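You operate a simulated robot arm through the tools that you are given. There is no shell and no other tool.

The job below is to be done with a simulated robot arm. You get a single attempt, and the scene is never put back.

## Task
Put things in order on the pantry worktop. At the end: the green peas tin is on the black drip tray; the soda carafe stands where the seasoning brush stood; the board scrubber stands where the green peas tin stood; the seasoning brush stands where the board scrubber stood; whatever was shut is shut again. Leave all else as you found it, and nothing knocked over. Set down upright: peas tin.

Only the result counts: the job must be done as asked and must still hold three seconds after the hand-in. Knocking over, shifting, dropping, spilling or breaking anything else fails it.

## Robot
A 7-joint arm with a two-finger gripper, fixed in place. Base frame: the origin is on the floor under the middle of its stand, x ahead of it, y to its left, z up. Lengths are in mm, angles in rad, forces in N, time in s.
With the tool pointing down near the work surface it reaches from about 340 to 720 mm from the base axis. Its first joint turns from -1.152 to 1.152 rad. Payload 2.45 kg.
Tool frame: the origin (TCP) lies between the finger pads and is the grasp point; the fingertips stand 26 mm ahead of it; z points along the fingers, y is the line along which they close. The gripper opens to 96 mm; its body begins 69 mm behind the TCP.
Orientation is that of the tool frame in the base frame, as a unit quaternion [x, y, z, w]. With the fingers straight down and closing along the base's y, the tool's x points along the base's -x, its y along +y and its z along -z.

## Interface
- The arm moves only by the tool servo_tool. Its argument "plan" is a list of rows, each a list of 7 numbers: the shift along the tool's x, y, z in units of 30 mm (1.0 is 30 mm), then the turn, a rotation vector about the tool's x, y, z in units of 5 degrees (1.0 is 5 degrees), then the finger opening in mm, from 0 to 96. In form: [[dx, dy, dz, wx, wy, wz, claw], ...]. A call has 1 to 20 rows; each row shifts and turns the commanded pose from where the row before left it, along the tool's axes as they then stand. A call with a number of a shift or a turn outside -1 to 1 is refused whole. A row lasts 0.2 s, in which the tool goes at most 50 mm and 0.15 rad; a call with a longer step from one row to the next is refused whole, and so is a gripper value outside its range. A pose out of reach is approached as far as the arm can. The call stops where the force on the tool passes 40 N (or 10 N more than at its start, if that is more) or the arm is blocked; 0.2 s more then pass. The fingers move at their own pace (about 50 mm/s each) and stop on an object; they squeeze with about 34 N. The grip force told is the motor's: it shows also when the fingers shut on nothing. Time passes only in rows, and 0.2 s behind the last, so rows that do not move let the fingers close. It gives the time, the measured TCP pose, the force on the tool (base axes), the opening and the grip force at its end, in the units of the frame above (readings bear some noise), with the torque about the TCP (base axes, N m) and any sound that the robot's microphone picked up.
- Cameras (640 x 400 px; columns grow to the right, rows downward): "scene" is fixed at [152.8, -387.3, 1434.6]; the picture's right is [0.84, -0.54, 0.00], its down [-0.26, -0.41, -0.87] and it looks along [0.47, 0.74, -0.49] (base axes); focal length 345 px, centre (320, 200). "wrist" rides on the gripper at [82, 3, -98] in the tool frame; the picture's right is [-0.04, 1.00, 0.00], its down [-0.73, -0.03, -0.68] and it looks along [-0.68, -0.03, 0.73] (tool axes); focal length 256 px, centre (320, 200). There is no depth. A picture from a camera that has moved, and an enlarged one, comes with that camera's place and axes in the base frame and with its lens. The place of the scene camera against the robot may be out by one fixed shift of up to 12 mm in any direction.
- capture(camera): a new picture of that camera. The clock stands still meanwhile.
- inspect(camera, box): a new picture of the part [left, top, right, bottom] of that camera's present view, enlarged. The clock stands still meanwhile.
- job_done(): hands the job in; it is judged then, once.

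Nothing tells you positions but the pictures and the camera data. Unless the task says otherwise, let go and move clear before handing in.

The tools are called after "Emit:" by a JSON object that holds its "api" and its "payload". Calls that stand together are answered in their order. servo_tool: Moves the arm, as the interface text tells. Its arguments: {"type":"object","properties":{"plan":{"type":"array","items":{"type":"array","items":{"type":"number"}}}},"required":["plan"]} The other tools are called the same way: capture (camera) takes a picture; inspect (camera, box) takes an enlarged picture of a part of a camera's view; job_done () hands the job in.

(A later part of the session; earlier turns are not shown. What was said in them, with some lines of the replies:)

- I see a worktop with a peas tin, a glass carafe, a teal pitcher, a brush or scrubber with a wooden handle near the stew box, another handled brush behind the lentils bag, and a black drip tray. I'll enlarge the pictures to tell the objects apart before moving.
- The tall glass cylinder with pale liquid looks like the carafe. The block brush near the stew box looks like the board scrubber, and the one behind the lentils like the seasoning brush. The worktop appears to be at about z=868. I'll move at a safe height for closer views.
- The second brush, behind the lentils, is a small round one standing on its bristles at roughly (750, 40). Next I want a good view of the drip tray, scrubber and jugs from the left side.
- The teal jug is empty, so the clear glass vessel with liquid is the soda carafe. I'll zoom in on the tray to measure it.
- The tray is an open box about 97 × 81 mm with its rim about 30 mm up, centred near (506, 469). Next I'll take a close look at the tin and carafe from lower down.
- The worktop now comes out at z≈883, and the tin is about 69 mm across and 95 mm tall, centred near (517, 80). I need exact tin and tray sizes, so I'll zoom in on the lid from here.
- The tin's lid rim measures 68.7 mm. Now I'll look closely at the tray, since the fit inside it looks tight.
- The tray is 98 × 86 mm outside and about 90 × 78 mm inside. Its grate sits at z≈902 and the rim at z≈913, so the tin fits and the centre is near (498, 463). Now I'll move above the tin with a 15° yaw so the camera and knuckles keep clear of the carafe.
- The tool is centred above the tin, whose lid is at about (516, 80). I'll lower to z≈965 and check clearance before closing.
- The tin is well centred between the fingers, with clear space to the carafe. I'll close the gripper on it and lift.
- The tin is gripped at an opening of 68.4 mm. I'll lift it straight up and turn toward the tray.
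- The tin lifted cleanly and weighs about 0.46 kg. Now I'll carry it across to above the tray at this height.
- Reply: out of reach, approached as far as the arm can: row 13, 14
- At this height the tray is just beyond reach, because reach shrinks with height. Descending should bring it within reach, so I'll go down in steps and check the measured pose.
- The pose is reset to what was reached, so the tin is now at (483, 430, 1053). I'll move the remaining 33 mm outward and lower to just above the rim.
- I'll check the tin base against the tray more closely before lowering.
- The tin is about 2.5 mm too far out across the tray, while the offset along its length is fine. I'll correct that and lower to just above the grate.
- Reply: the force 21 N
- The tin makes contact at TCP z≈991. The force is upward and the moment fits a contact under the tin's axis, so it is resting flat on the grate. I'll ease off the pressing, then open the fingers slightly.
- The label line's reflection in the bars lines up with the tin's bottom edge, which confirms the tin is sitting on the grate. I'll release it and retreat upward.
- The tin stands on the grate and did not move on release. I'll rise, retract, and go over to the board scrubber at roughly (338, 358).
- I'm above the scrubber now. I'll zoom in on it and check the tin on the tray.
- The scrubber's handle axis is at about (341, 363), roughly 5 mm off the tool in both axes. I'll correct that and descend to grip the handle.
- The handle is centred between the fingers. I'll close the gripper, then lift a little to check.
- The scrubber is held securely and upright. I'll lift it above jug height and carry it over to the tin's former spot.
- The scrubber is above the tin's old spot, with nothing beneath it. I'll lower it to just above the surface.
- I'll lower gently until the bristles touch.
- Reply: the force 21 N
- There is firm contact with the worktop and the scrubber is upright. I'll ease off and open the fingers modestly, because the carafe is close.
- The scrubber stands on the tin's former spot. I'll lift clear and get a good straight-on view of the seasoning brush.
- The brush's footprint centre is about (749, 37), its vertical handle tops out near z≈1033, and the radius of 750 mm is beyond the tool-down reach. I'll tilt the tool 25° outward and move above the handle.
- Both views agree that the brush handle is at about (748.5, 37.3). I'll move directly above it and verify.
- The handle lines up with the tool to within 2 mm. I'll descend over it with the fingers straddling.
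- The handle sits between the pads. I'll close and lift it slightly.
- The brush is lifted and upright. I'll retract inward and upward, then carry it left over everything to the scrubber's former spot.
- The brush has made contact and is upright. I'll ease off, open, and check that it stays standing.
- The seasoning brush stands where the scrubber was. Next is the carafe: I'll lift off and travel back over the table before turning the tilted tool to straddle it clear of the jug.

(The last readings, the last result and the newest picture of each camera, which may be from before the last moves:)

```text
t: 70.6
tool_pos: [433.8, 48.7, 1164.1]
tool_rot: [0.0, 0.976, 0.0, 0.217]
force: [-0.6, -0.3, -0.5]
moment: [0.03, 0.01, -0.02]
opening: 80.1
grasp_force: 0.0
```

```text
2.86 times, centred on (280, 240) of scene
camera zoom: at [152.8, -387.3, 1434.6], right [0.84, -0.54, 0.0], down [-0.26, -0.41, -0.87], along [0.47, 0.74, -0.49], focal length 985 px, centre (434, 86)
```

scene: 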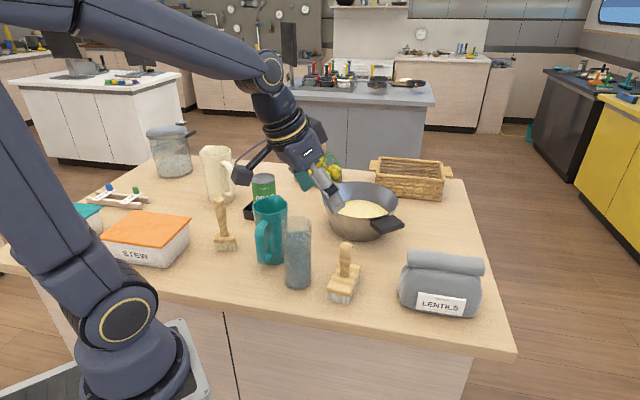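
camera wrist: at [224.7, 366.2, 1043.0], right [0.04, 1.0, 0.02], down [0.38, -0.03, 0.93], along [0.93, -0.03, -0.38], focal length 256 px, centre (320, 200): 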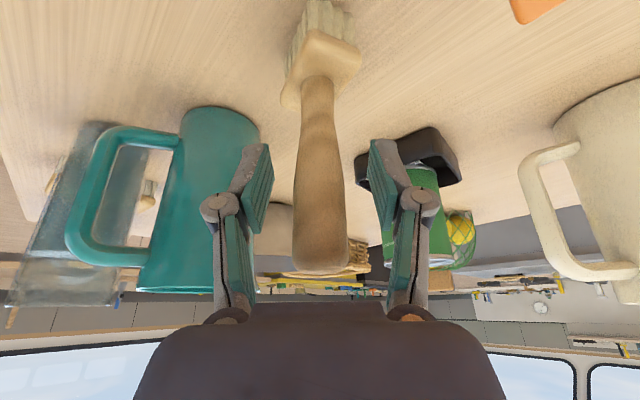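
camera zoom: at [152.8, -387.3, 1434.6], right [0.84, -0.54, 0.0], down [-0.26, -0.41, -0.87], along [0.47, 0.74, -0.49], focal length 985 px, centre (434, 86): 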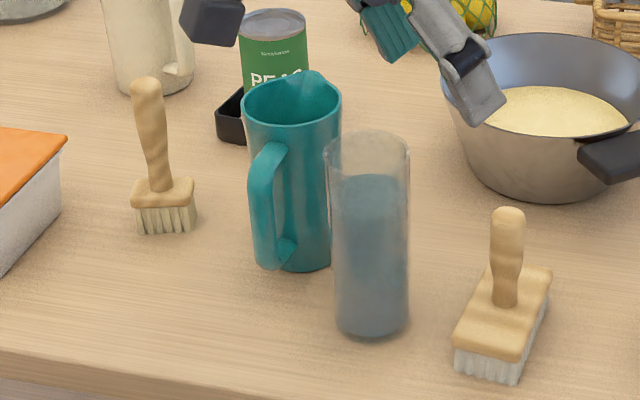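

All placed items are standing. I'll rotate the tilted tool 90° about the vertical so the fingers will straddle the carafe along x, away from the jug.

Emit:
{"api": "servo_tool", "payload": {"plan": [[0, 0, 0, -0.4226, 0, -0.9063, 80], [0, 0, 0, -0.4226, 0, -0.9063, 80], [0, 0, 0, -0.4226, 0, -0.9063, 80], [0, 0, 0, -0.4226, 0, -0.9063, 80], [0, 0, 0, -0.4226, 0, -0.9063, 80], [0, 0, 0, -0.4226, 0, -0.9063, 80], [0, 0, 0, -0.4226, 0, -0.9063, 80], [0, 0, 0, -0.4226, 0, -0.9063, 80], [0, 0, 0, -0.4226, 0, -0.9063, 80], [0, 0, 0, -0.4226, 0, -0.9063, 80], [0, 0, 0, -0.4226, 0, -0.9063, 80], [0, 0, 0, -0.4226, 0, -0.9063, 80], [0, 0, 0, -0.4226, 0, -0.9063, 80], [0, 0, 0, -0.4226, 0, -0.9063, 80], [0, 0, 0, -0.4226, 0, -0.9063, 80], [0, 0, 0, -0.4226, 0, -0.9063, 80], [0, 0, 0, -0.4226, 0, -0.9063, 80], [0, 0, 0, -0.4226, 0, -0.9063, 80], [0, 0, 0, 0, 0, 0, 80]]}}

Emit:
{"api": "capture", "payload": {"camera": "wrist"}}

Emit:
{"api": "capture", "payload": {"camera": "scene"}}

```text
t: 74.6
tool_pos: [431.2, 49.9, 1163.6]
tool_rot: [0.69, -0.69, -0.154, -0.153]
force: [0.5, 1.1, -0.2]
moment: [0.02, 0.01, -0.04]
opening: 80.2
grasp_force: 0.2
```

```text
taken
camera wrist: at [426.7, -67.5, 1218.5], right [-1.0, 0.04, 0.02], down [0.03, 0.38, 0.93], along [0.03, 0.93, -0.38], focal length 256 px, centre (320, 200)
```

wrist: 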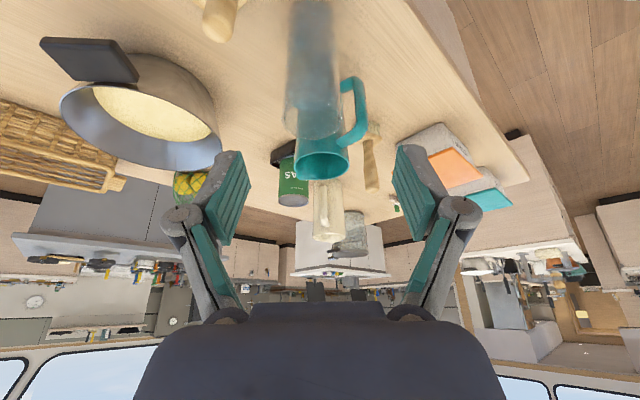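

```text
taken
```

scene: 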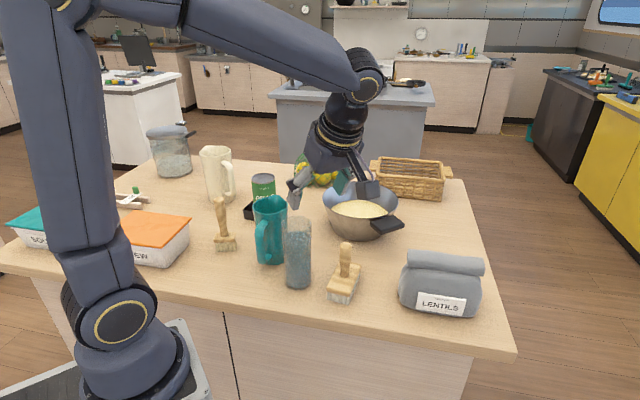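

Emit:
{"api": "inspect", "payload": {"camera": "wrist", "box": [260, 0, 380, 190]}}

```text
2.11 times, centred on (320, 95) of wrist
camera zoom: at [426.7, -67.5, 1218.5], right [-1.0, 0.04, 0.02], down [0.03, 0.38, 0.93], along [0.03, 0.93, -0.38], focal length 539 px, centre (320, 421)
```

zoom: 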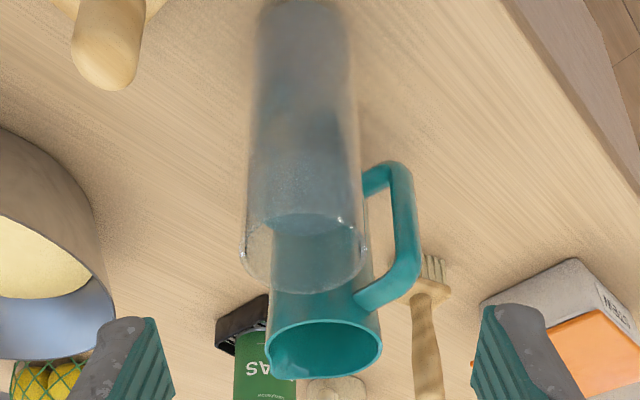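

Emit:
{"api": "servo_tool", "payload": {"plan": [[-0.506, -0.054, 0.729, 0, 0, 0, 80], [-0.506, -0.054, 0.729, 0, 0, 0, 80], [-0.506, -0.054, 0.729, 0, 0, 0, 80], [-0.506, -0.054, 0.729, 0, 0, 0, 80], [0, 0, 0, 0, 0, 0, 80], [0, 0, 0, 0, 0, 0, 80]]}}

Emit:
{"api": "capture", "payload": {"camera": "wrist"}}

Emit:
{"api": "inspect", "payload": {"camera": "wrist", "box": [220, 0, 420, 150]}}

Emit:
{"api": "inspect", "payload": {"camera": "scene", "box": [230, 130, 400, 310]}}

```text
t: 76.0
tool_pos: [438.1, 143.1, 1110.8]
tool_rot: [-0.689, 0.691, 0.153, 0.153]
force: [0.3, -0.2, 0.0]
moment: [-0.01, 0.02, -0.03]
opening: 80.0
grasp_force: 0.0
```

```text
taken
camera wrist: at [432.9, 25.0, 1164.2], right [-1.0, 0.04, 0.02], down [0.03, 0.38, 0.93], along [0.03, 0.92, -0.38], focal length 256 px, centre (320, 200)
```

wrist: 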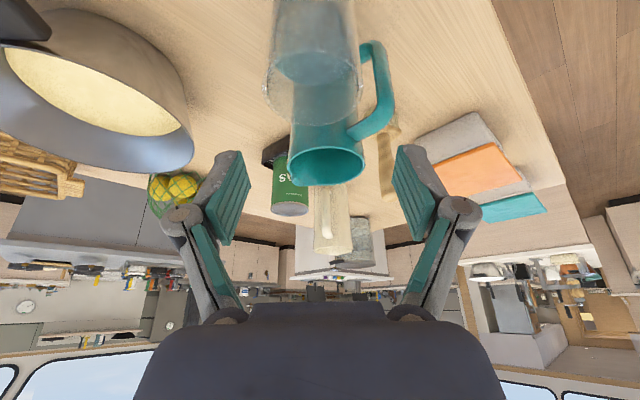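

```text
2.67 times, centred on (320, 75) of wrist
camera zoom: at [432.9, 25.0, 1164.2], right [-1.0, 0.04, 0.02], down [0.03, 0.38, 0.93], along [0.03, 0.92, -0.38], focal length 683 px, centre (320, 533)
```

zoom: 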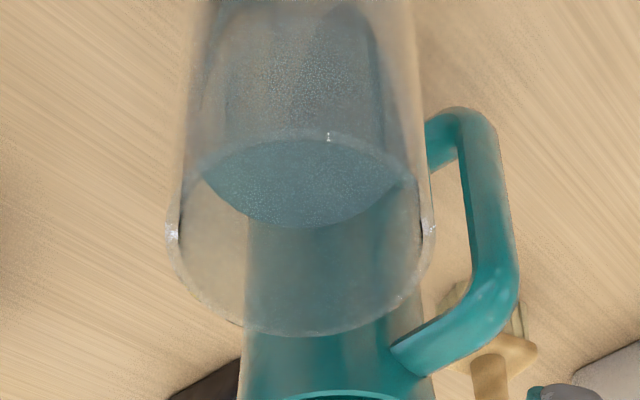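

```text
2.22 times, centred on (315, 220) of scene
camera zoom: at [152.9, -387.3, 1434.6], right [0.84, -0.54, 0.0], down [-0.26, -0.41, -0.87], along [0.47, 0.74, -0.49], focal length 766 px, centre (331, 156)
```

zoom: 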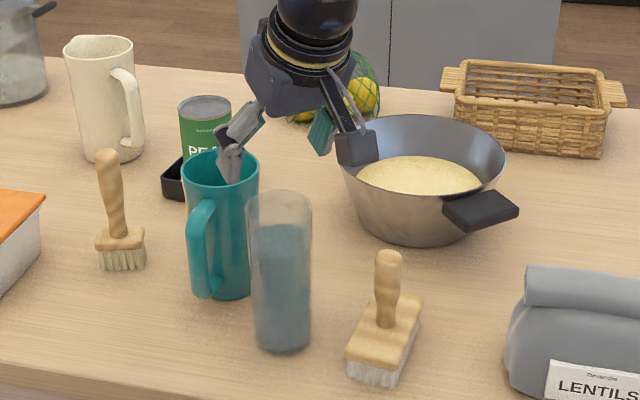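

The wrist view puts the carafe at about (441.5, 142) with its rim at z≈1046 and a 60 mm diameter. I'll shift 3.5 mm and lower around it.

Emit:
{"api": "servo_tool", "payload": {"plan": [[0.027, -0.117, -0.012, 0, 0, 0, 80], [0.253, 0, 0.543, 0, 0, 0, 80], [0.253, 0, 0.543, 0, 0, 0, 80], [0, 0, 0, 0, 0, 0, 80]]}}

Emit:
{"api": "capture", "payload": {"camera": "wrist"}}

Emit:
{"api": "inspect", "payload": {"camera": "scene", "box": [230, 150, 380, 300]}}

```text
t: 77.0
tool_pos: [442.0, 140.3, 1074.6]
tool_rot: [-0.69, 0.691, 0.153, 0.152]
force: [0.2, 0.1, -0.9]
moment: [-0.01, 0.03, 0.03]
opening: 79.8
grasp_force: 0.1
```

```text
taken
camera wrist: at [436.8, 23.8, 1128.6], right [-1.0, 0.04, 0.02], down [0.03, 0.38, 0.93], along [0.03, 0.92, -0.38], focal length 256 px, centre (320, 200)
```

wrist: 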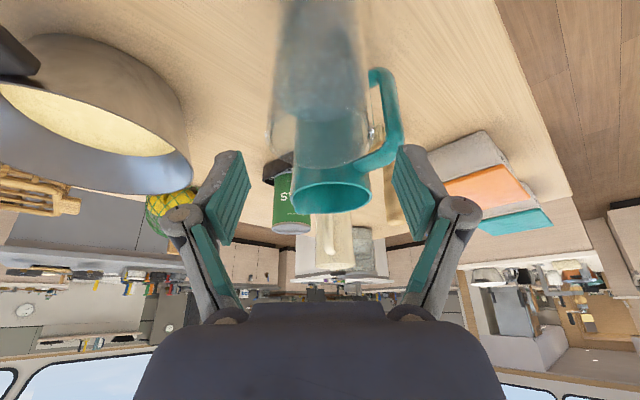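

```text
2.67 times, centred on (305, 225) of scene
camera zoom: at [152.9, -387.3, 1434.6], right [0.84, -0.54, 0.0], down [-0.26, -0.41, -0.87], along [0.47, 0.74, -0.49], focal length 920 px, centre (360, 133)
```

zoom: 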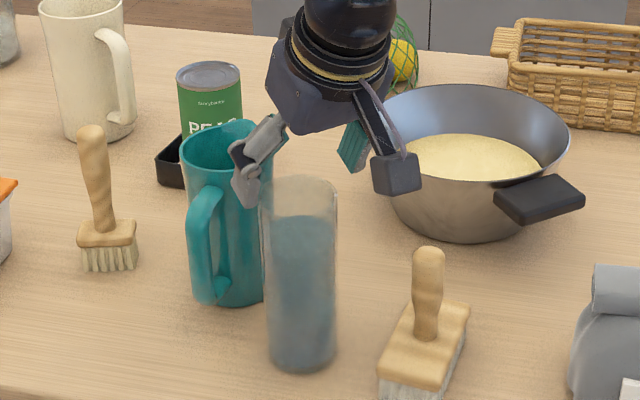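

Emit:
{"api": "inspect", "payload": {"camera": "wrist", "box": [230, 60, 410, 200]}}

```text
2.86 times, centred on (320, 130) of wrist
camera zoom: at [436.8, 23.8, 1128.6], right [-1.0, 0.04, 0.02], down [0.03, 0.38, 0.93], along [0.03, 0.92, -0.38], focal length 731 px, centre (320, 400)
```

zoom: 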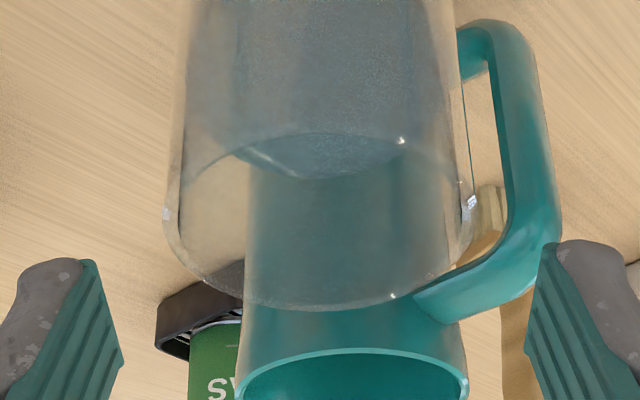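

Laterally centred, with only 1.7 mm to correct forward. I'll go down the rest of the way to z≈1003.

Emit:
{"api": "servo_tool", "payload": {"plan": [[0.2395, 0, 0.547, 0, 0, 0, 80], [0.2395, 0, 0.547, 0, 0, 0, 80], [0.2395, 0, 0.547, 0, 0, 0, 80], [0.2395, 0, 0.547, 0, 0, 0, 80], [0, 0, 0, 0, 0, 0, 80]]}}

Emit:
{"api": "capture", "payload": {"camera": "wrist"}}

Emit:
{"api": "inspect", "payload": {"camera": "scene", "box": [230, 150, 380, 300]}}

```text
t: 78.2
tool_pos: [443.4, 142.5, 1003.5]
tool_rot: [-0.69, 0.691, 0.152, 0.153]
force: [0.3, 0.9, 0.3]
moment: [-0.02, -0.02, -0.03]
opening: 79.9
grasp_force: 0.1
```

```text
taken
camera wrist: at [437.1, 25.3, 1057.1], right [-1.0, 0.04, 0.02], down [0.03, 0.38, 0.93], along [0.03, 0.92, -0.38], focal length 256 px, centre (320, 200)
```

wrist: 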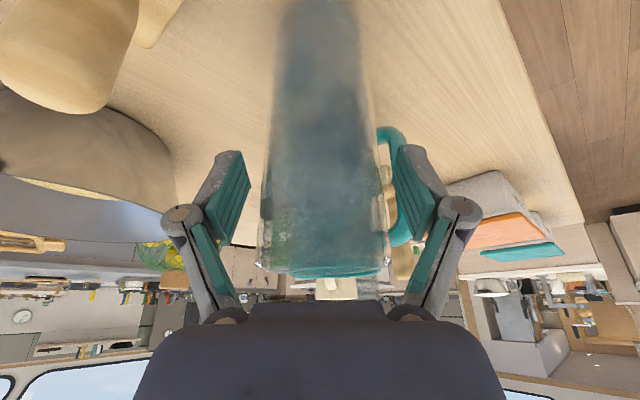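

```text
2.67 times, centred on (305, 225) of scene
camera zoom: at [152.9, -387.3, 1434.6], right [0.84, -0.54, 0.0], down [-0.26, -0.41, -0.87], along [0.47, 0.74, -0.49], focal length 920 px, centre (360, 133)
```

zoom: 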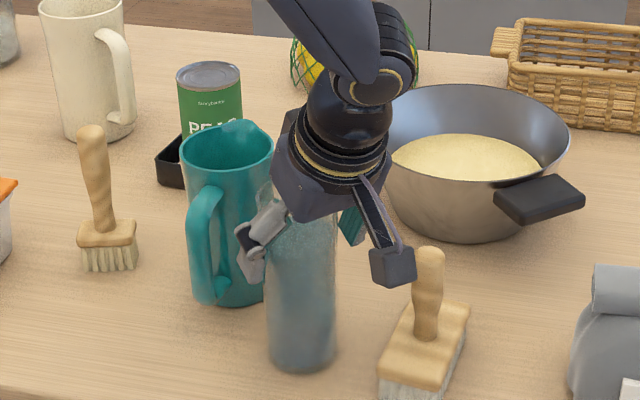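

The carafe sits between the pads. I'll close the gripper.

Emit:
{"api": "servo_tool", "payload": {"plan": [[0, 0, 0, 0, 0, 0, 66], [0, 0, 0, 0, 0, 0, 60], [0, 0, 0, 0, 0, 0, 52], [0, 0, 0, 0, 0, 0, 50], [0, 0, 0, 0, 0, 0, 50]]}}

Emit:
{"api": "capture", "payload": {"camera": "wrist"}}

```text
t: 79.4
tool_pos: [442.6, 142.9, 1002.6]
tool_rot: [-0.69, 0.691, 0.152, 0.153]
force: [-2.2, -0.5, 0.0]
moment: [0.03, 0.08, 0.03]
opening: 62.4
grasp_force: 33.8
```

```text
taken
camera wrist: at [437.1, 25.4, 1057.3], right [-1.0, 0.04, 0.02], down [0.03, 0.38, 0.93], along [0.03, 0.93, -0.38], focal length 256 px, centre (320, 200)
```

wrist: 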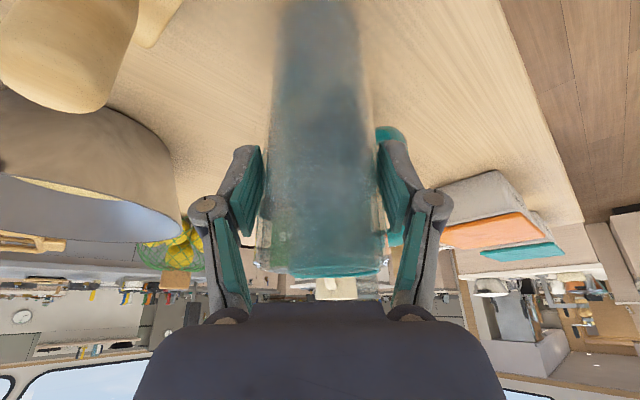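

The grip is firm at 62.4 mm. I'll lift gently and check that the carafe comes up upright.

Emit:
{"api": "servo_tool", "payload": {"plan": [[-0.0704, 0, -0.151, 0, 0, 0, 50], [-0.141, 0, -0.302, 0, 0, 0, 50], [-0.211, 0, -0.453, 0, 0, 0, 50], [-0.211, 0, -0.453, 0, 0, 0, 50], [-0.141, 0, -0.302, 0, 0, 0, 50], [-0.0704, 0, -0.151, 0, 0, 0, 50], [0, 0, 0, 0, 0, 0, 50]]}}

Emit:
{"api": "capture", "payload": {"camera": "wrist"}}

Emit:
{"api": "inspect", "payload": {"camera": "scene", "box": [230, 150, 380, 300]}}

```text
t: 81.0
tool_pos: [442.2, 141.9, 1062.4]
tool_rot: [-0.689, 0.691, 0.154, 0.153]
force: [-0.4, -0.8, -4.5]
moment: [-0.03, 0.0, -0.02]
opening: 62.4
grasp_force: 33.7
```

```text
taken
camera wrist: at [436.8, 25.6, 1116.8], right [-1.0, 0.04, 0.02], down [0.03, 0.38, 0.93], along [0.03, 0.92, -0.38], focal length 256 px, centre (320, 200)
```

wrist: 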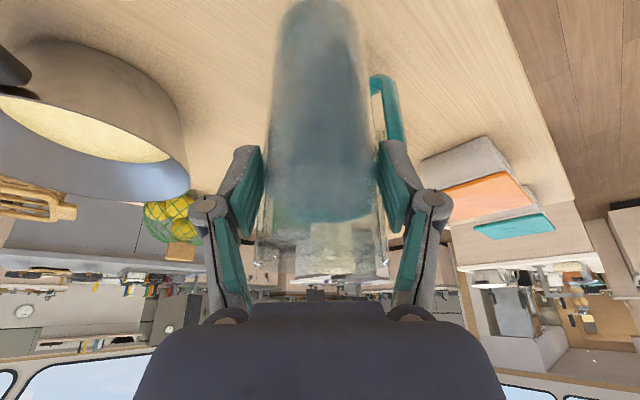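

```text
2.67 times, centred on (305, 225) of scene
camera zoom: at [152.9, -387.3, 1434.6], right [0.84, -0.54, 0.0], down [-0.26, -0.41, -0.87], along [0.47, 0.74, -0.49], focal length 920 px, centre (360, 133)
```

zoom: 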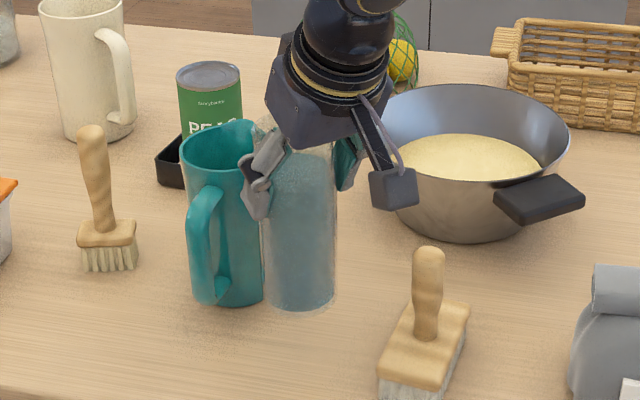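

The carafe lifted cleanly and is upright. I'll raise it higher, then rotate slowly about the vertical back to the outward-facing yaw.

Emit:
{"api": "servo_tool", "payload": {"plan": [[-0.141, 0, -0.302, 0, 0, 0, 50], [-0.282, 0, -0.604, 0, 0, 0, 50], [-0.282, 0, -0.604, 0, 0, 0, 50], [-0.282, 0, -0.604, 0, 0, 0, 50], [-0.282, 0, -0.604, 0, 0, 0, 50], [-0.141, 0, -0.302, 0, 0, 0, 50], [0, 0, 0, 0, 0, 0, 50]]}}

Emit:
{"api": "servo_tool", "payload": {"plan": [[0, 0, 0, 0.2113, 0, 0.4532, 50], [0, 0, 0, 0.4226, 0, 0.9063, 50], [0, 0, 0, 0.4226, 0, 0.9063, 50], [0, 0, 0, 0.4226, 0, 0.9063, 50], [0, 0, 0, 0.4226, 0, 0.9063, 50], [0, 0, 0, 0.4226, 0, 0.9063, 50], [0, 0, 0, 0.4226, 0, 0.9063, 50], [0, 0, 0, 0.4226, 0, 0.9063, 50], [0, 0, 0, 0.4226, 0, 0.9063, 50], [0, 0, 0, 0.4226, 0, 0.9063, 50], [0, 0, 0, 0.4226, 0, 0.9063, 50], [0, 0, 0, 0.4226, 0, 0.9063, 50], [0, 0, 0, 0.4226, 0, 0.9063, 50], [0, 0, 0, 0.4226, 0, 0.9063, 50], [0, 0, 0, 0.4226, 0, 0.9063, 50], [0, 0, 0, 0.4226, 0, 0.9063, 50], [0, 0, 0, 0.4226, 0, 0.9063, 50], [0, 0, 0, 0.4226, 0, 0.9063, 50], [0, 0, 0, 0.2113, 0, 0.4532, 50], [0, 0, 0, 0, 0, 0, 50]]}}

Emit:
{"api": "capture", "payload": {"camera": "scene"}}

Emit:
{"api": "capture", "payload": {"camera": "wrist"}}

```text
t: 82.6
tool_pos: [442.1, 141.4, 1162.8]
tool_rot: [-0.689, 0.691, 0.153, 0.154]
force: [-1.0, 0.1, -3.5]
moment: [-0.06, -0.01, -0.03]
opening: 62.4
grasp_force: 34.1
```

```text
t: 86.8
tool_pos: [442.3, 143.0, 1162.7]
tool_rot: [0.001, 0.976, -0.001, 0.217]
force: [0.2, -0.3, -4.1]
moment: [-0.02, 0.0, -0.04]
opening: 62.6
grasp_force: 33.9
```

```text
taken
```

scene: 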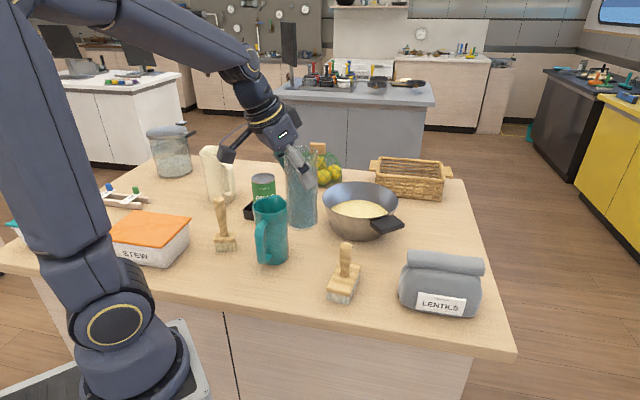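

```text
taken
camera wrist: at [324.8, 144.6, 1217.1], right [0.04, 1.0, 0.02], down [0.38, -0.03, 0.93], along [0.93, -0.03, -0.38], focal length 256 px, centre (320, 200)
```

wrist: 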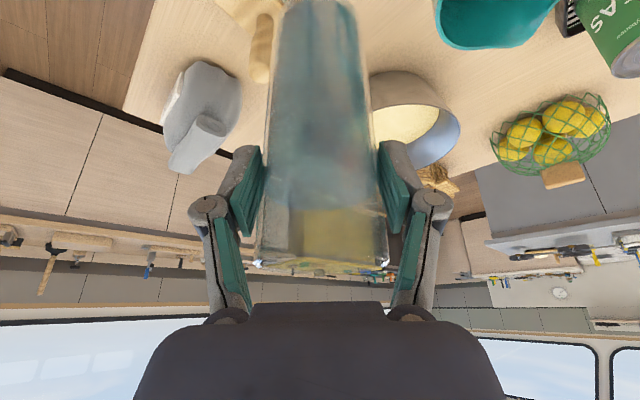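

The carafe is upright and facing outward. I'll carry it toward the brush's former spot, descending gradually.

Emit:
{"api": "servo_tool", "payload": {"plan": [[-0.3035, -0.135, 0.2795, 0, 0, 0, 50], [-0.607, -0.27, 0.559, 0, 0, 0, 50], [-0.607, -0.27, 0.559, 0, 0, 0, 50], [-0.607, -0.27, 0.559, 0, 0, 0, 50], [-0.607, -0.27, 0.559, 0, 0, 0, 50], [-0.607, -0.27, 0.559, 0, 0, 0, 50], [-0.607, -0.27, 0.559, 0, 0, 0, 50], [-0.607, -0.27, 0.559, 0, 0, 0, 50], [-0.607, -0.27, 0.559, 0, 0, 0, 50], [-0.607, -0.27, 0.559, 0, 0, 0, 50], [-0.607, -0.27, 0.559, 0, 0, 0, 50], [-0.607, -0.27, 0.559, 0, 0, 0, 50], [-0.607, -0.27, 0.559, 0, 0, 0, 50], [-0.3035, -0.135, 0.2795, 0, 0, 0, 50], [0, 0, 0, 0, 0, 0, 50]]}}

Emit:
{"api": "capture", "payload": {"camera": "scene"}}

Emit:
{"api": "capture", "payload": {"camera": "wrist"}}

```text
t: 90.0
tool_pos: [749.7, 36.9, 1065.2]
tool_rot: [0.0, 0.976, 0.0, 0.216]
force: [0.0, 0.8, -3.4]
moment: [0.0, 0.04, 0.01]
opening: 62.5
grasp_force: 33.7
```

```text
taken
```

scene: 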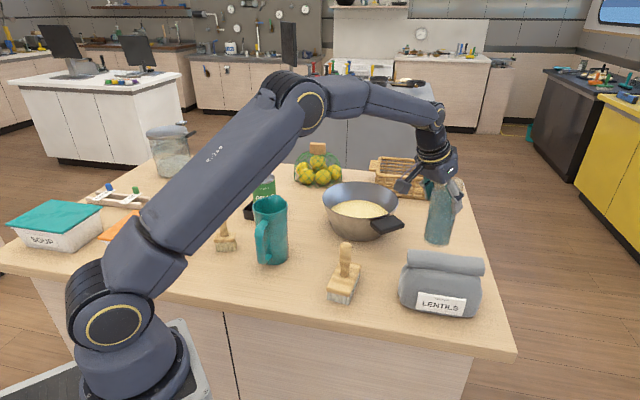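

```text
taken
camera wrist: at [632.0, 38.4, 1119.4], right [0.04, 1.0, 0.02], down [0.38, -0.03, 0.93], along [0.92, -0.03, -0.38], focal length 256 px, centre (320, 200)
```

wrist: 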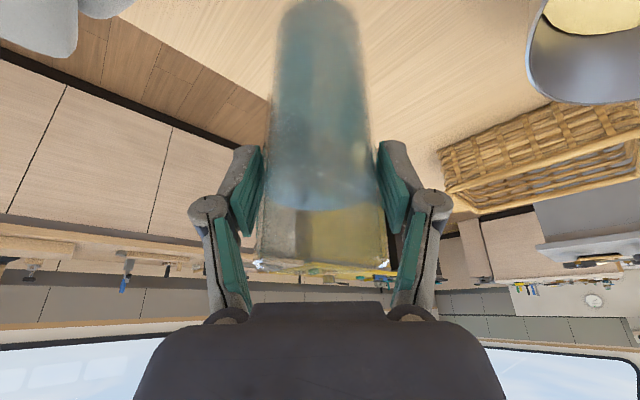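

Emit:
{"api": "servo_tool", "payload": {"plan": [[0.106, 0, 0.227, 0, 0, 0, 50], [0.211, 0, 0.453, 0, 0, 0, 50], [0.211, 0, 0.453, 0, 0, 0, 50], [0.106, 0, 0.227, 0, 0, 0, 50], [0.07, 0, 0.151, 0, 0, 0, 50], [0, 0, 0, 0, 0, 0, 50]]}}

Emit:
{"api": "inspect", "payload": {"camera": "scene", "box": [340, 150, 500, 310]}}

Emit:
{"api": "capture", "payload": {"camera": "wrist"}}

```text
t: 91.4
tool_pos: [748.9, 36.7, 1014.3]
tool_rot: [0.0, 0.976, 0.0, 0.217]
force: [-0.7, 0.5, -4.4]
moment: [-0.03, 0.1, 0.0]
opening: 62.6
grasp_force: 33.4
```

```text
2.50 times, centred on (420, 230) of scene
camera zoom: at [153.0, -387.3, 1434.6], right [0.84, -0.54, 0.0], down [-0.26, -0.41, -0.87], along [0.47, 0.74, -0.49], focal length 862 px, centre (70, 125)
```

zoom: 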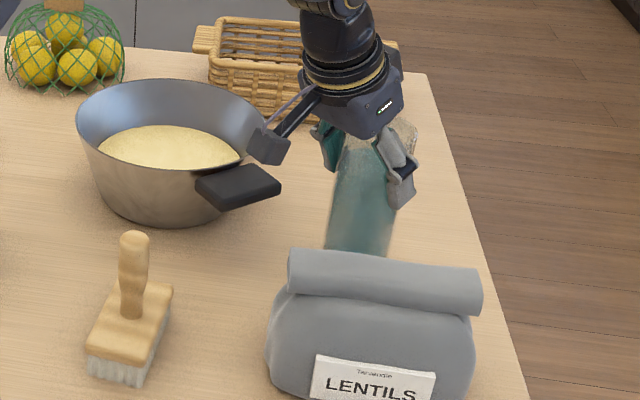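

```text
taken
camera wrist: at [631.5, 38.5, 1069.0], right [0.04, 1.0, 0.02], down [0.38, -0.03, 0.93], along [0.93, -0.03, -0.38], focal length 256 px, centre (320, 200)
```

wrist: 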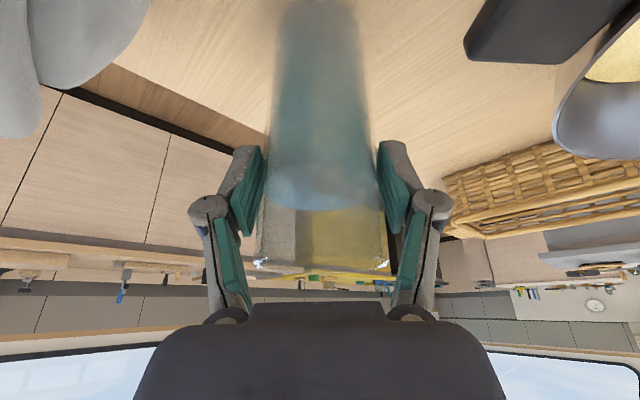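

It is close to the surface and clear of the lentils bag and pan handle. I'll go down gently until contact.

Emit:
{"api": "servo_tool", "payload": {"plan": [[0.07, 0.015, 0.151, 0, 0, 0, 50], [0.042, 0, 0.09, 0, 0, 0, 50], [0.02, 0, 0.042, 0, 0, 0, 50], [0, 0, 0, 0, 0, 0, 50]]}}

```text
t: 92.4
tool_pos: [748.2, 39.3, 1004.0]
tool_rot: [0.0, 0.976, 0.0, 0.216]
force: [-0.6, -0.2, -4.0]
moment: [-0.03, 0.02, 0.03]
opening: 62.4
grasp_force: 34.1
```

Emit:
{"api": "servo_tool", "payload": {"plan": [[0.02, 0, 0.042, 0, 0, 0, 50], [0, 0, 0, 0, 0, 0, 50]]}}

```text
t: 93.0
tool_pos: [748.2, 36.9, 1002.7]
tool_rot: [0.0, 0.976, 0.0, 0.217]
force: [0.2, 0.8, -3.6]
moment: [-0.02, 0.04, 0.02]
opening: 62.6
grasp_force: 34.2
```

Emit:
{"api": "servo_tool", "payload": {"plan": [[0.016, 0, 0.034, 0, 0, 0, 50], [0, 0, 0, 0, 0, 0, 50]]}}

```text
t: 93.6
tool_pos: [747.8, 37.5, 1002.2]
tool_rot: [0.0, 0.976, 0.001, 0.217]
force: [-2.0, 0.2, -0.8]
moment: [-0.09, 0.04, -0.02]
opening: 63.0
grasp_force: 34.5
```

Emit:
{"api": "servo_tool", "payload": {"plan": [[0.01, 0, 0.02, 0, 0, 0, 50], [0, 0, 0, 0, 0, 0, 50]]}}

Emit:
{"api": "inspect", "payload": {"camera": "scene", "box": [370, 150, 490, 290]}}

```text
t: 94.2
tool_pos: [748.5, 37.1, 1003.0]
tool_rot: [0.0, 0.976, 0.0, 0.217]
force: [-2.2, 0.7, 5.9]
moment: [-0.23, 0.27, -0.03]
opening: 62.8
grasp_force: 34.0
```

```text
2.86 times, centred on (430, 220) of scene
camera zoom: at [152.6, -387.3, 1434.7], right [0.84, -0.54, 0.0], down [-0.26, -0.41, -0.87], along [0.47, 0.74, -0.49], focal length 985 px, centre (6, 143)
```

zoom: 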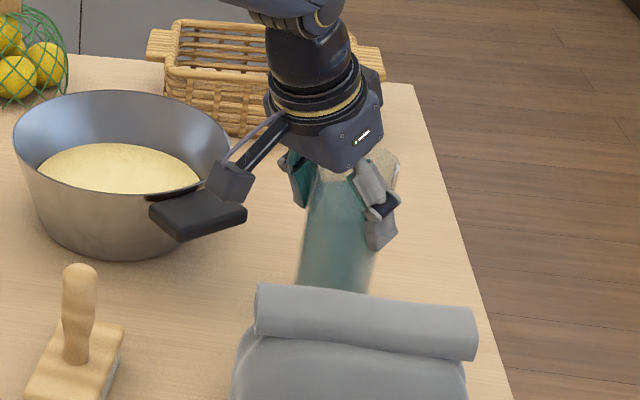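

The carafe is in contact with the surface. I'll release slowly.

Emit:
{"api": "servo_tool", "payload": {"plan": [[0, 0, 0, 0, 0, 0, 61], [0, 0, 0, 0, 0, 0, 63], [0, 0, 0, 0, 0, 0, 65], [0, 0, 0, 0, 0, 0, 68], [0, 0, 0, 0, 0, 0, 72], [0, 0, 0, 0, 0, 0, 78], [0, 0, 0, 0, 0, 0, 84], [0, 0, 0, 0, 0, 0, 84]]}}

Emit:
{"api": "capture", "payload": {"camera": "wrist"}}

Emit:
{"api": "inspect", "payload": {"camera": "scene", "box": [370, 150, 490, 290]}}

```text
t: 96.0
tool_pos: [748.9, 36.7, 1001.3]
tool_rot: [-0.001, 0.976, 0.0, 0.216]
force: [0.4, 0.4, -0.1]
moment: [0.01, 0.0, -0.04]
opening: 83.9
grasp_force: 0.0
```

```text
taken
camera wrist: at [631.2, 39.1, 1056.5], right [0.04, 1.0, 0.02], down [0.38, -0.03, 0.93], along [0.93, -0.03, -0.38], focal length 256 px, centre (320, 200)
```

wrist: 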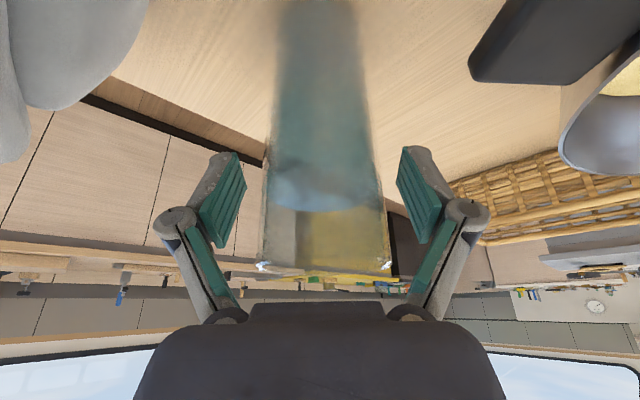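

```text
2.86 times, centred on (430, 220) of scene
camera zoom: at [152.8, -387.3, 1434.6], right [0.84, -0.54, 0.0], down [-0.26, -0.41, -0.87], along [0.47, 0.74, -0.49], focal length 985 px, centre (6, 143)
```

zoom: 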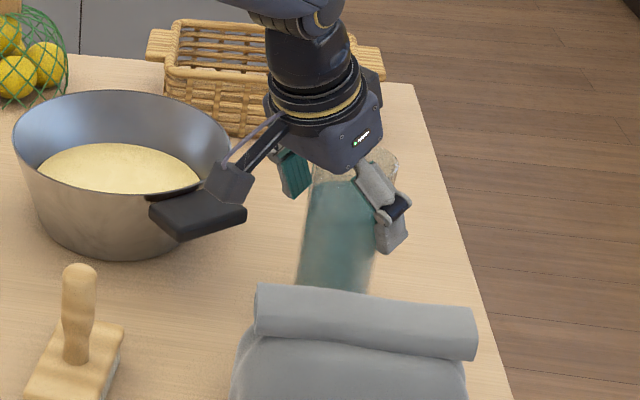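

The carafe stands free. I'll withdraw straight up, then inward.

Emit:
{"api": "servo_tool", "payload": {"plan": [[-0.141, 0, -0.302, 0, 0, 0, 84], [-0.211, 0, -0.453, 0, 0, 0, 84], [-0.211, 0, -0.453, 0, 0, 0, 84], [-0.211, 0, -0.453, 0, 0, 0, 84], [-0.211, 0, -0.453, 0, 0, 0, 84], [0, 0, 0, 0, 0, 0, 84]]}}

Emit:
{"api": "capture", "payload": {"camera": "wrist"}}

```text
t: 97.4
tool_pos: [748.0, 35.8, 1072.7]
tool_rot: [0.001, 0.976, -0.001, 0.216]
force: [0.3, 0.1, 0.0]
moment: [0.0, 0.03, 0.0]
opening: 84.0
grasp_force: 0.0
```

```text
taken
camera wrist: at [631.0, 39.0, 1126.7], right [0.04, 1.0, 0.02], down [0.38, -0.03, 0.93], along [0.93, -0.03, -0.38], focal length 256 px, centre (320, 200)
```

wrist: 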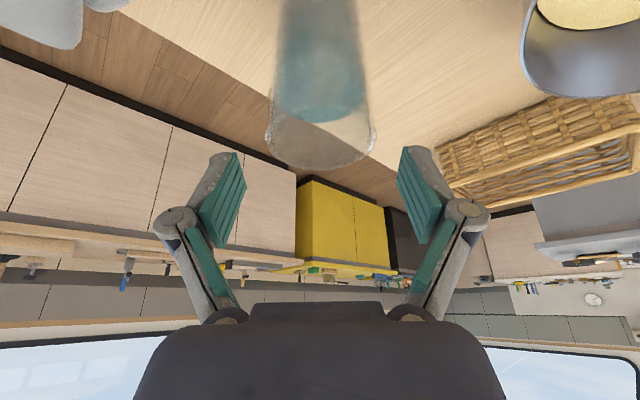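

Emit:
{"api": "servo_tool", "payload": {"plan": [[0.544, 0, -0.805, 0, 0, 0, 84], [0.544, 0, -0.805, 0, 0, 0, 84], [0.544, 0, -0.805, 0, 0, 0, 84], [0.544, 0, -0.805, 0, 0, 0, 84], [0.906, 0, -0.423, 0, 0, 0, 84], [0.906, 0, -0.423, 0, 0, 0, 84], [0.906, 0, -0.423, 0, 0, 0, 84], [0.906, 0, -0.423, 0, 0, 0, 84], [0.906, 0, -0.423, 0, 0, 0, 84], [0, 0, 0, 0, 1, 0, 84], [0, 0, 0, 0, 1, 0, 84], [0, 0, 0, 0, 1, 0, 84], [0, 0, 0, 0, 1, 0, 84], [0, 0, 0, 0, 1, 0, 84], [0, 0, 0, 0, 0, 0, 84]]}}

Emit:
{"api": "capture", "payload": {"camera": "scene"}}

Emit:
{"api": "capture", "payload": {"camera": "wrist"}}

Emit:
{"api": "inspect", "payload": {"camera": "scene", "box": [190, 160, 500, 320]}}

```text
t: 100.6
tool_pos: [498.4, 35.8, 1132.4]
tool_rot: [0.0, 1.0, 0.0, -0.001]
force: [0.3, 0.8, 0.0]
moment: [-0.01, 0.02, -0.02]
opening: 83.8
grasp_force: 0.0
```

```text
taken
```

scene: 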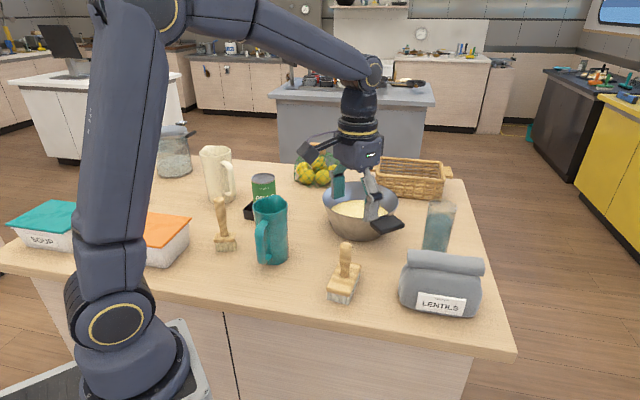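

```text
taken
camera wrist: at [415.0, 39.0, 1230.4], right [0.04, 1.0, 0.0], down [0.73, -0.03, 0.68], along [0.68, -0.03, -0.73], focal length 256 px, centre (320, 200)
```

wrist: 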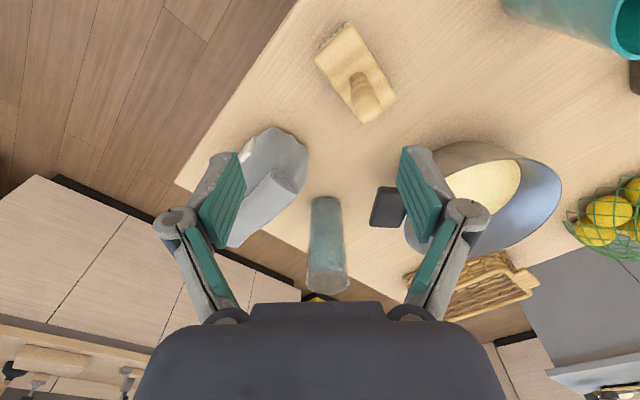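

```text
2.06 times, centred on (345, 240) of scene
camera zoom: at [152.9, -387.3, 1434.6], right [0.84, -0.54, 0.0], down [-0.26, -0.41, -0.87], along [0.47, 0.74, -0.49], focal length 712 px, centre (268, 117)
```

zoom: 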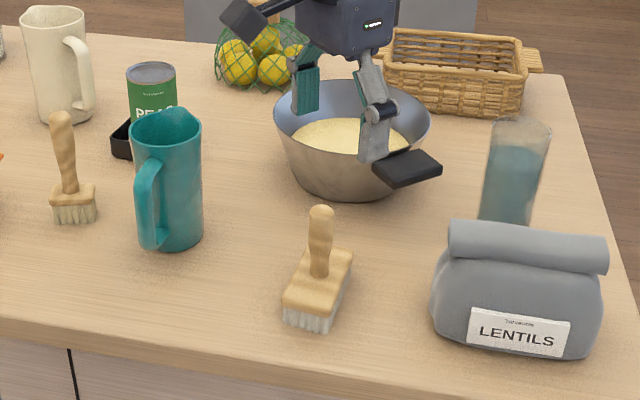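

Everything is standing. I'll verify the carafe's base position and take a last close look at the tin on the tray.

Emit:
{"api": "inspect", "payload": {"camera": "wrist", "box": [290, 180, 370, 300]}}

Emit:
{"api": "inspect", "payload": {"camera": "wrist", "box": [300, 10, 410, 130]}}

Emit:
{"api": "inspect", "payload": {"camera": "scene", "box": [190, 150, 310, 270]}}

```text
3.33 times, centred on (330, 240) of wrist
camera zoom: at [415.0, 39.0, 1230.4], right [0.04, 1.0, 0.0], down [0.73, -0.03, 0.68], along [0.68, -0.03, -0.73], focal length 853 px, centre (287, 67)
```

zoom: 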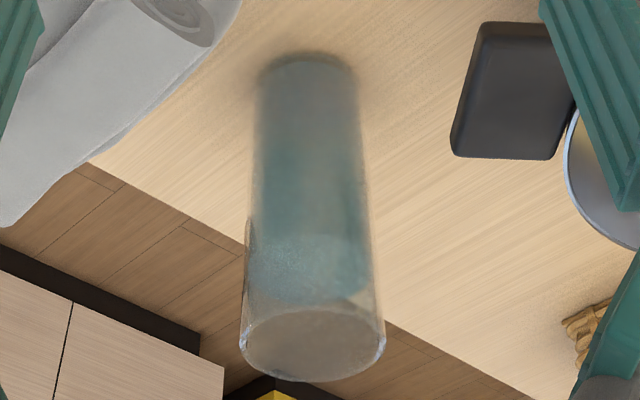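

```text
3.33 times, centred on (355, 70) of wrist
camera zoom: at [415.0, 39.0, 1230.4], right [0.04, 1.0, 0.0], down [0.73, -0.03, 0.68], along [0.68, -0.03, -0.73], focal length 853 px, centre (203, 633)
```

zoom: 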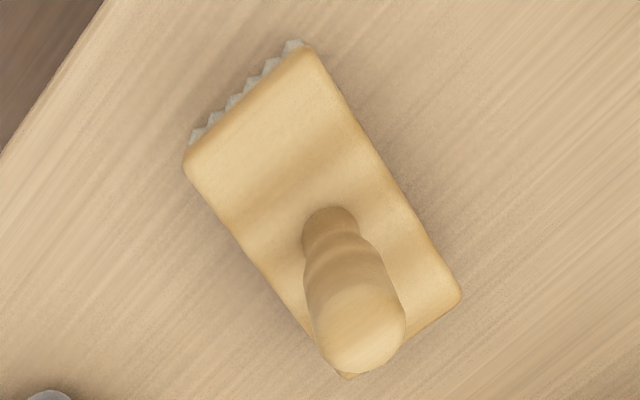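

```text
3.33 times, centred on (250, 210) of scene
camera zoom: at [152.9, -387.3, 1434.6], right [0.84, -0.54, 0.0], down [-0.26, -0.41, -0.87], along [0.47, 0.74, -0.49], focal length 1150 px, centre (553, 167)
```

zoom: 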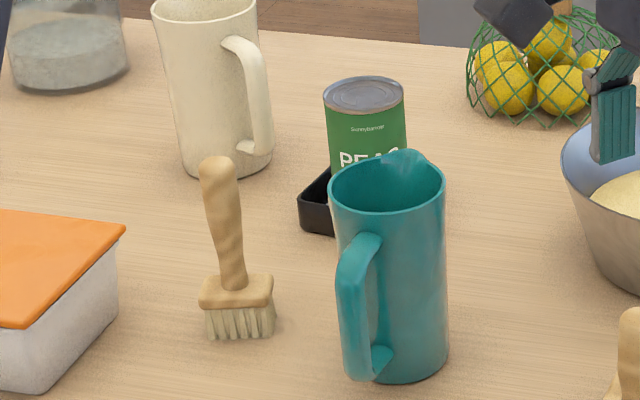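

Emit:
{"api": "inspect", "payload": {"camera": "wrist", "box": [300, 180, 350, 215]}}

Emit:
{"api": "inspect", "payload": {"camera": "scene", "box": [400, 190, 480, 270]}}

```text
11.43 times, centred on (325, 198) of wrist
camera zoom: at [415.0, 39.0, 1230.4], right [0.04, 1.0, 0.0], down [0.73, -0.03, 0.68], along [0.68, -0.03, -0.73], focal length 2926 px, centre (263, 229)
```

zoom: 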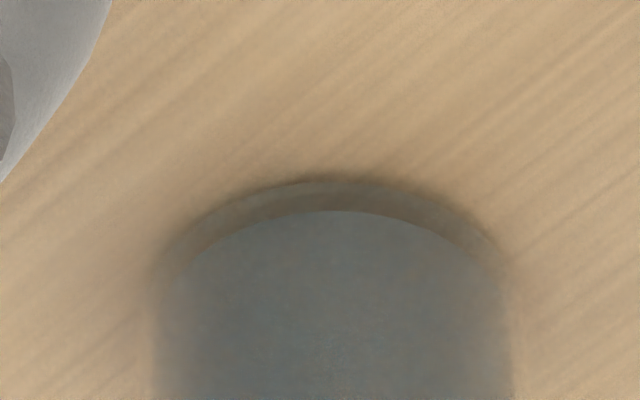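

```text
5.00 times, centred on (440, 230) of scene
camera zoom: at [152.9, -387.3, 1434.6], right [0.84, -0.54, 0.0], down [-0.26, -0.41, -0.87], along [0.47, 0.74, -0.49], focal length 1724 px, centre (-280, 50)
```

zoom: 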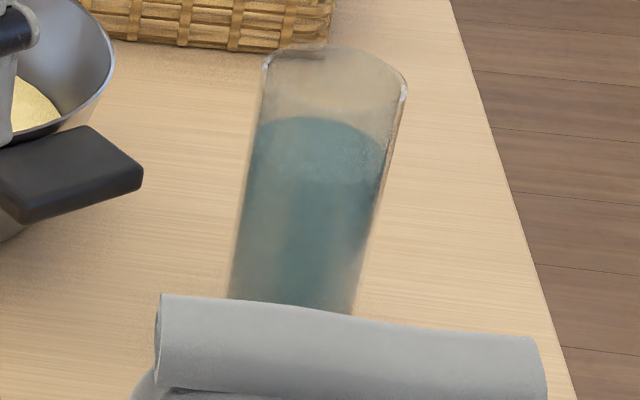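

All four items check out:
- **Peas tin:** upright on the tray's grate.
- **Board scrubber:** at about (517, 79), where the tin was.
- **Seasoning brush:** at about (340, 364), where the scrubber was.
- **Soda carafe:** within about 6 mm of where the brush stood.

Nothing was opened and nothing else appears shifted. I'll raise the arm a little further clear and take one last look.

Emit:
{"api": "servo_tool", "payload": {"plan": [[0.5, 0, -0.8, 0, 0, 0, 84], [0.5, 0, -0.8, 0, 0, 0, 84], [0.5, 0, -0.8, 0, 0, 0, 84], [0, 0, 0, 0, 0, 0, 84], [0, 0, 0, 0, 0, 0, 84]]}}

Emit:
{"api": "capture", "payload": {"camera": "scene"}}

```text
t: 101.8
tool_pos: [453.4, 37.9, 1204.6]
tool_rot: [0.0, 1.0, 0.0, 0.0]
force: [-0.9, -0.3, 0.0]
moment: [0.01, -0.01, -0.01]
opening: 84.0
grasp_force: 0.1
```

```text
taken
```

scene: 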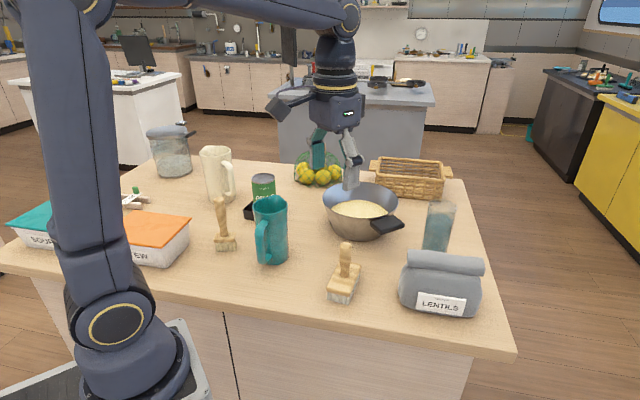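

The scene matches the request: all four items are in place and upright, the rest is untouched, and the gripper is empty and clear. I'm handing the job in.

Emit:
{"api": "job_done", "payload": {}}

```text
The job is handed in.
```

The job is handed in. All four items are in their new places, standing upright, and nothing else on the worktop was knocked or visibly moved.

| Item | Now stands | Position check |
|---|---|---|
| Green peas tin | On the black drip tray, upright on the grate | Pressed down to contact, and did not move when released |
| Board scrubber | Where the peas tin stood | Within about 1 mm |
| Seasoning brush | Where the board scrubber stood | Within about 3 mm |
| Soda carafe | Where the seasoning brush stood | About 6 mm too far out |

I left the carafe's 6 mm offset alone, because picking it up again risked knocking it. I took the clear glass vessel with liquid to be the soda carafe, since the teal jug was empty.

Nothing had to be opened, so nothing needed shutting again. The gripper is empty and clear of everything.
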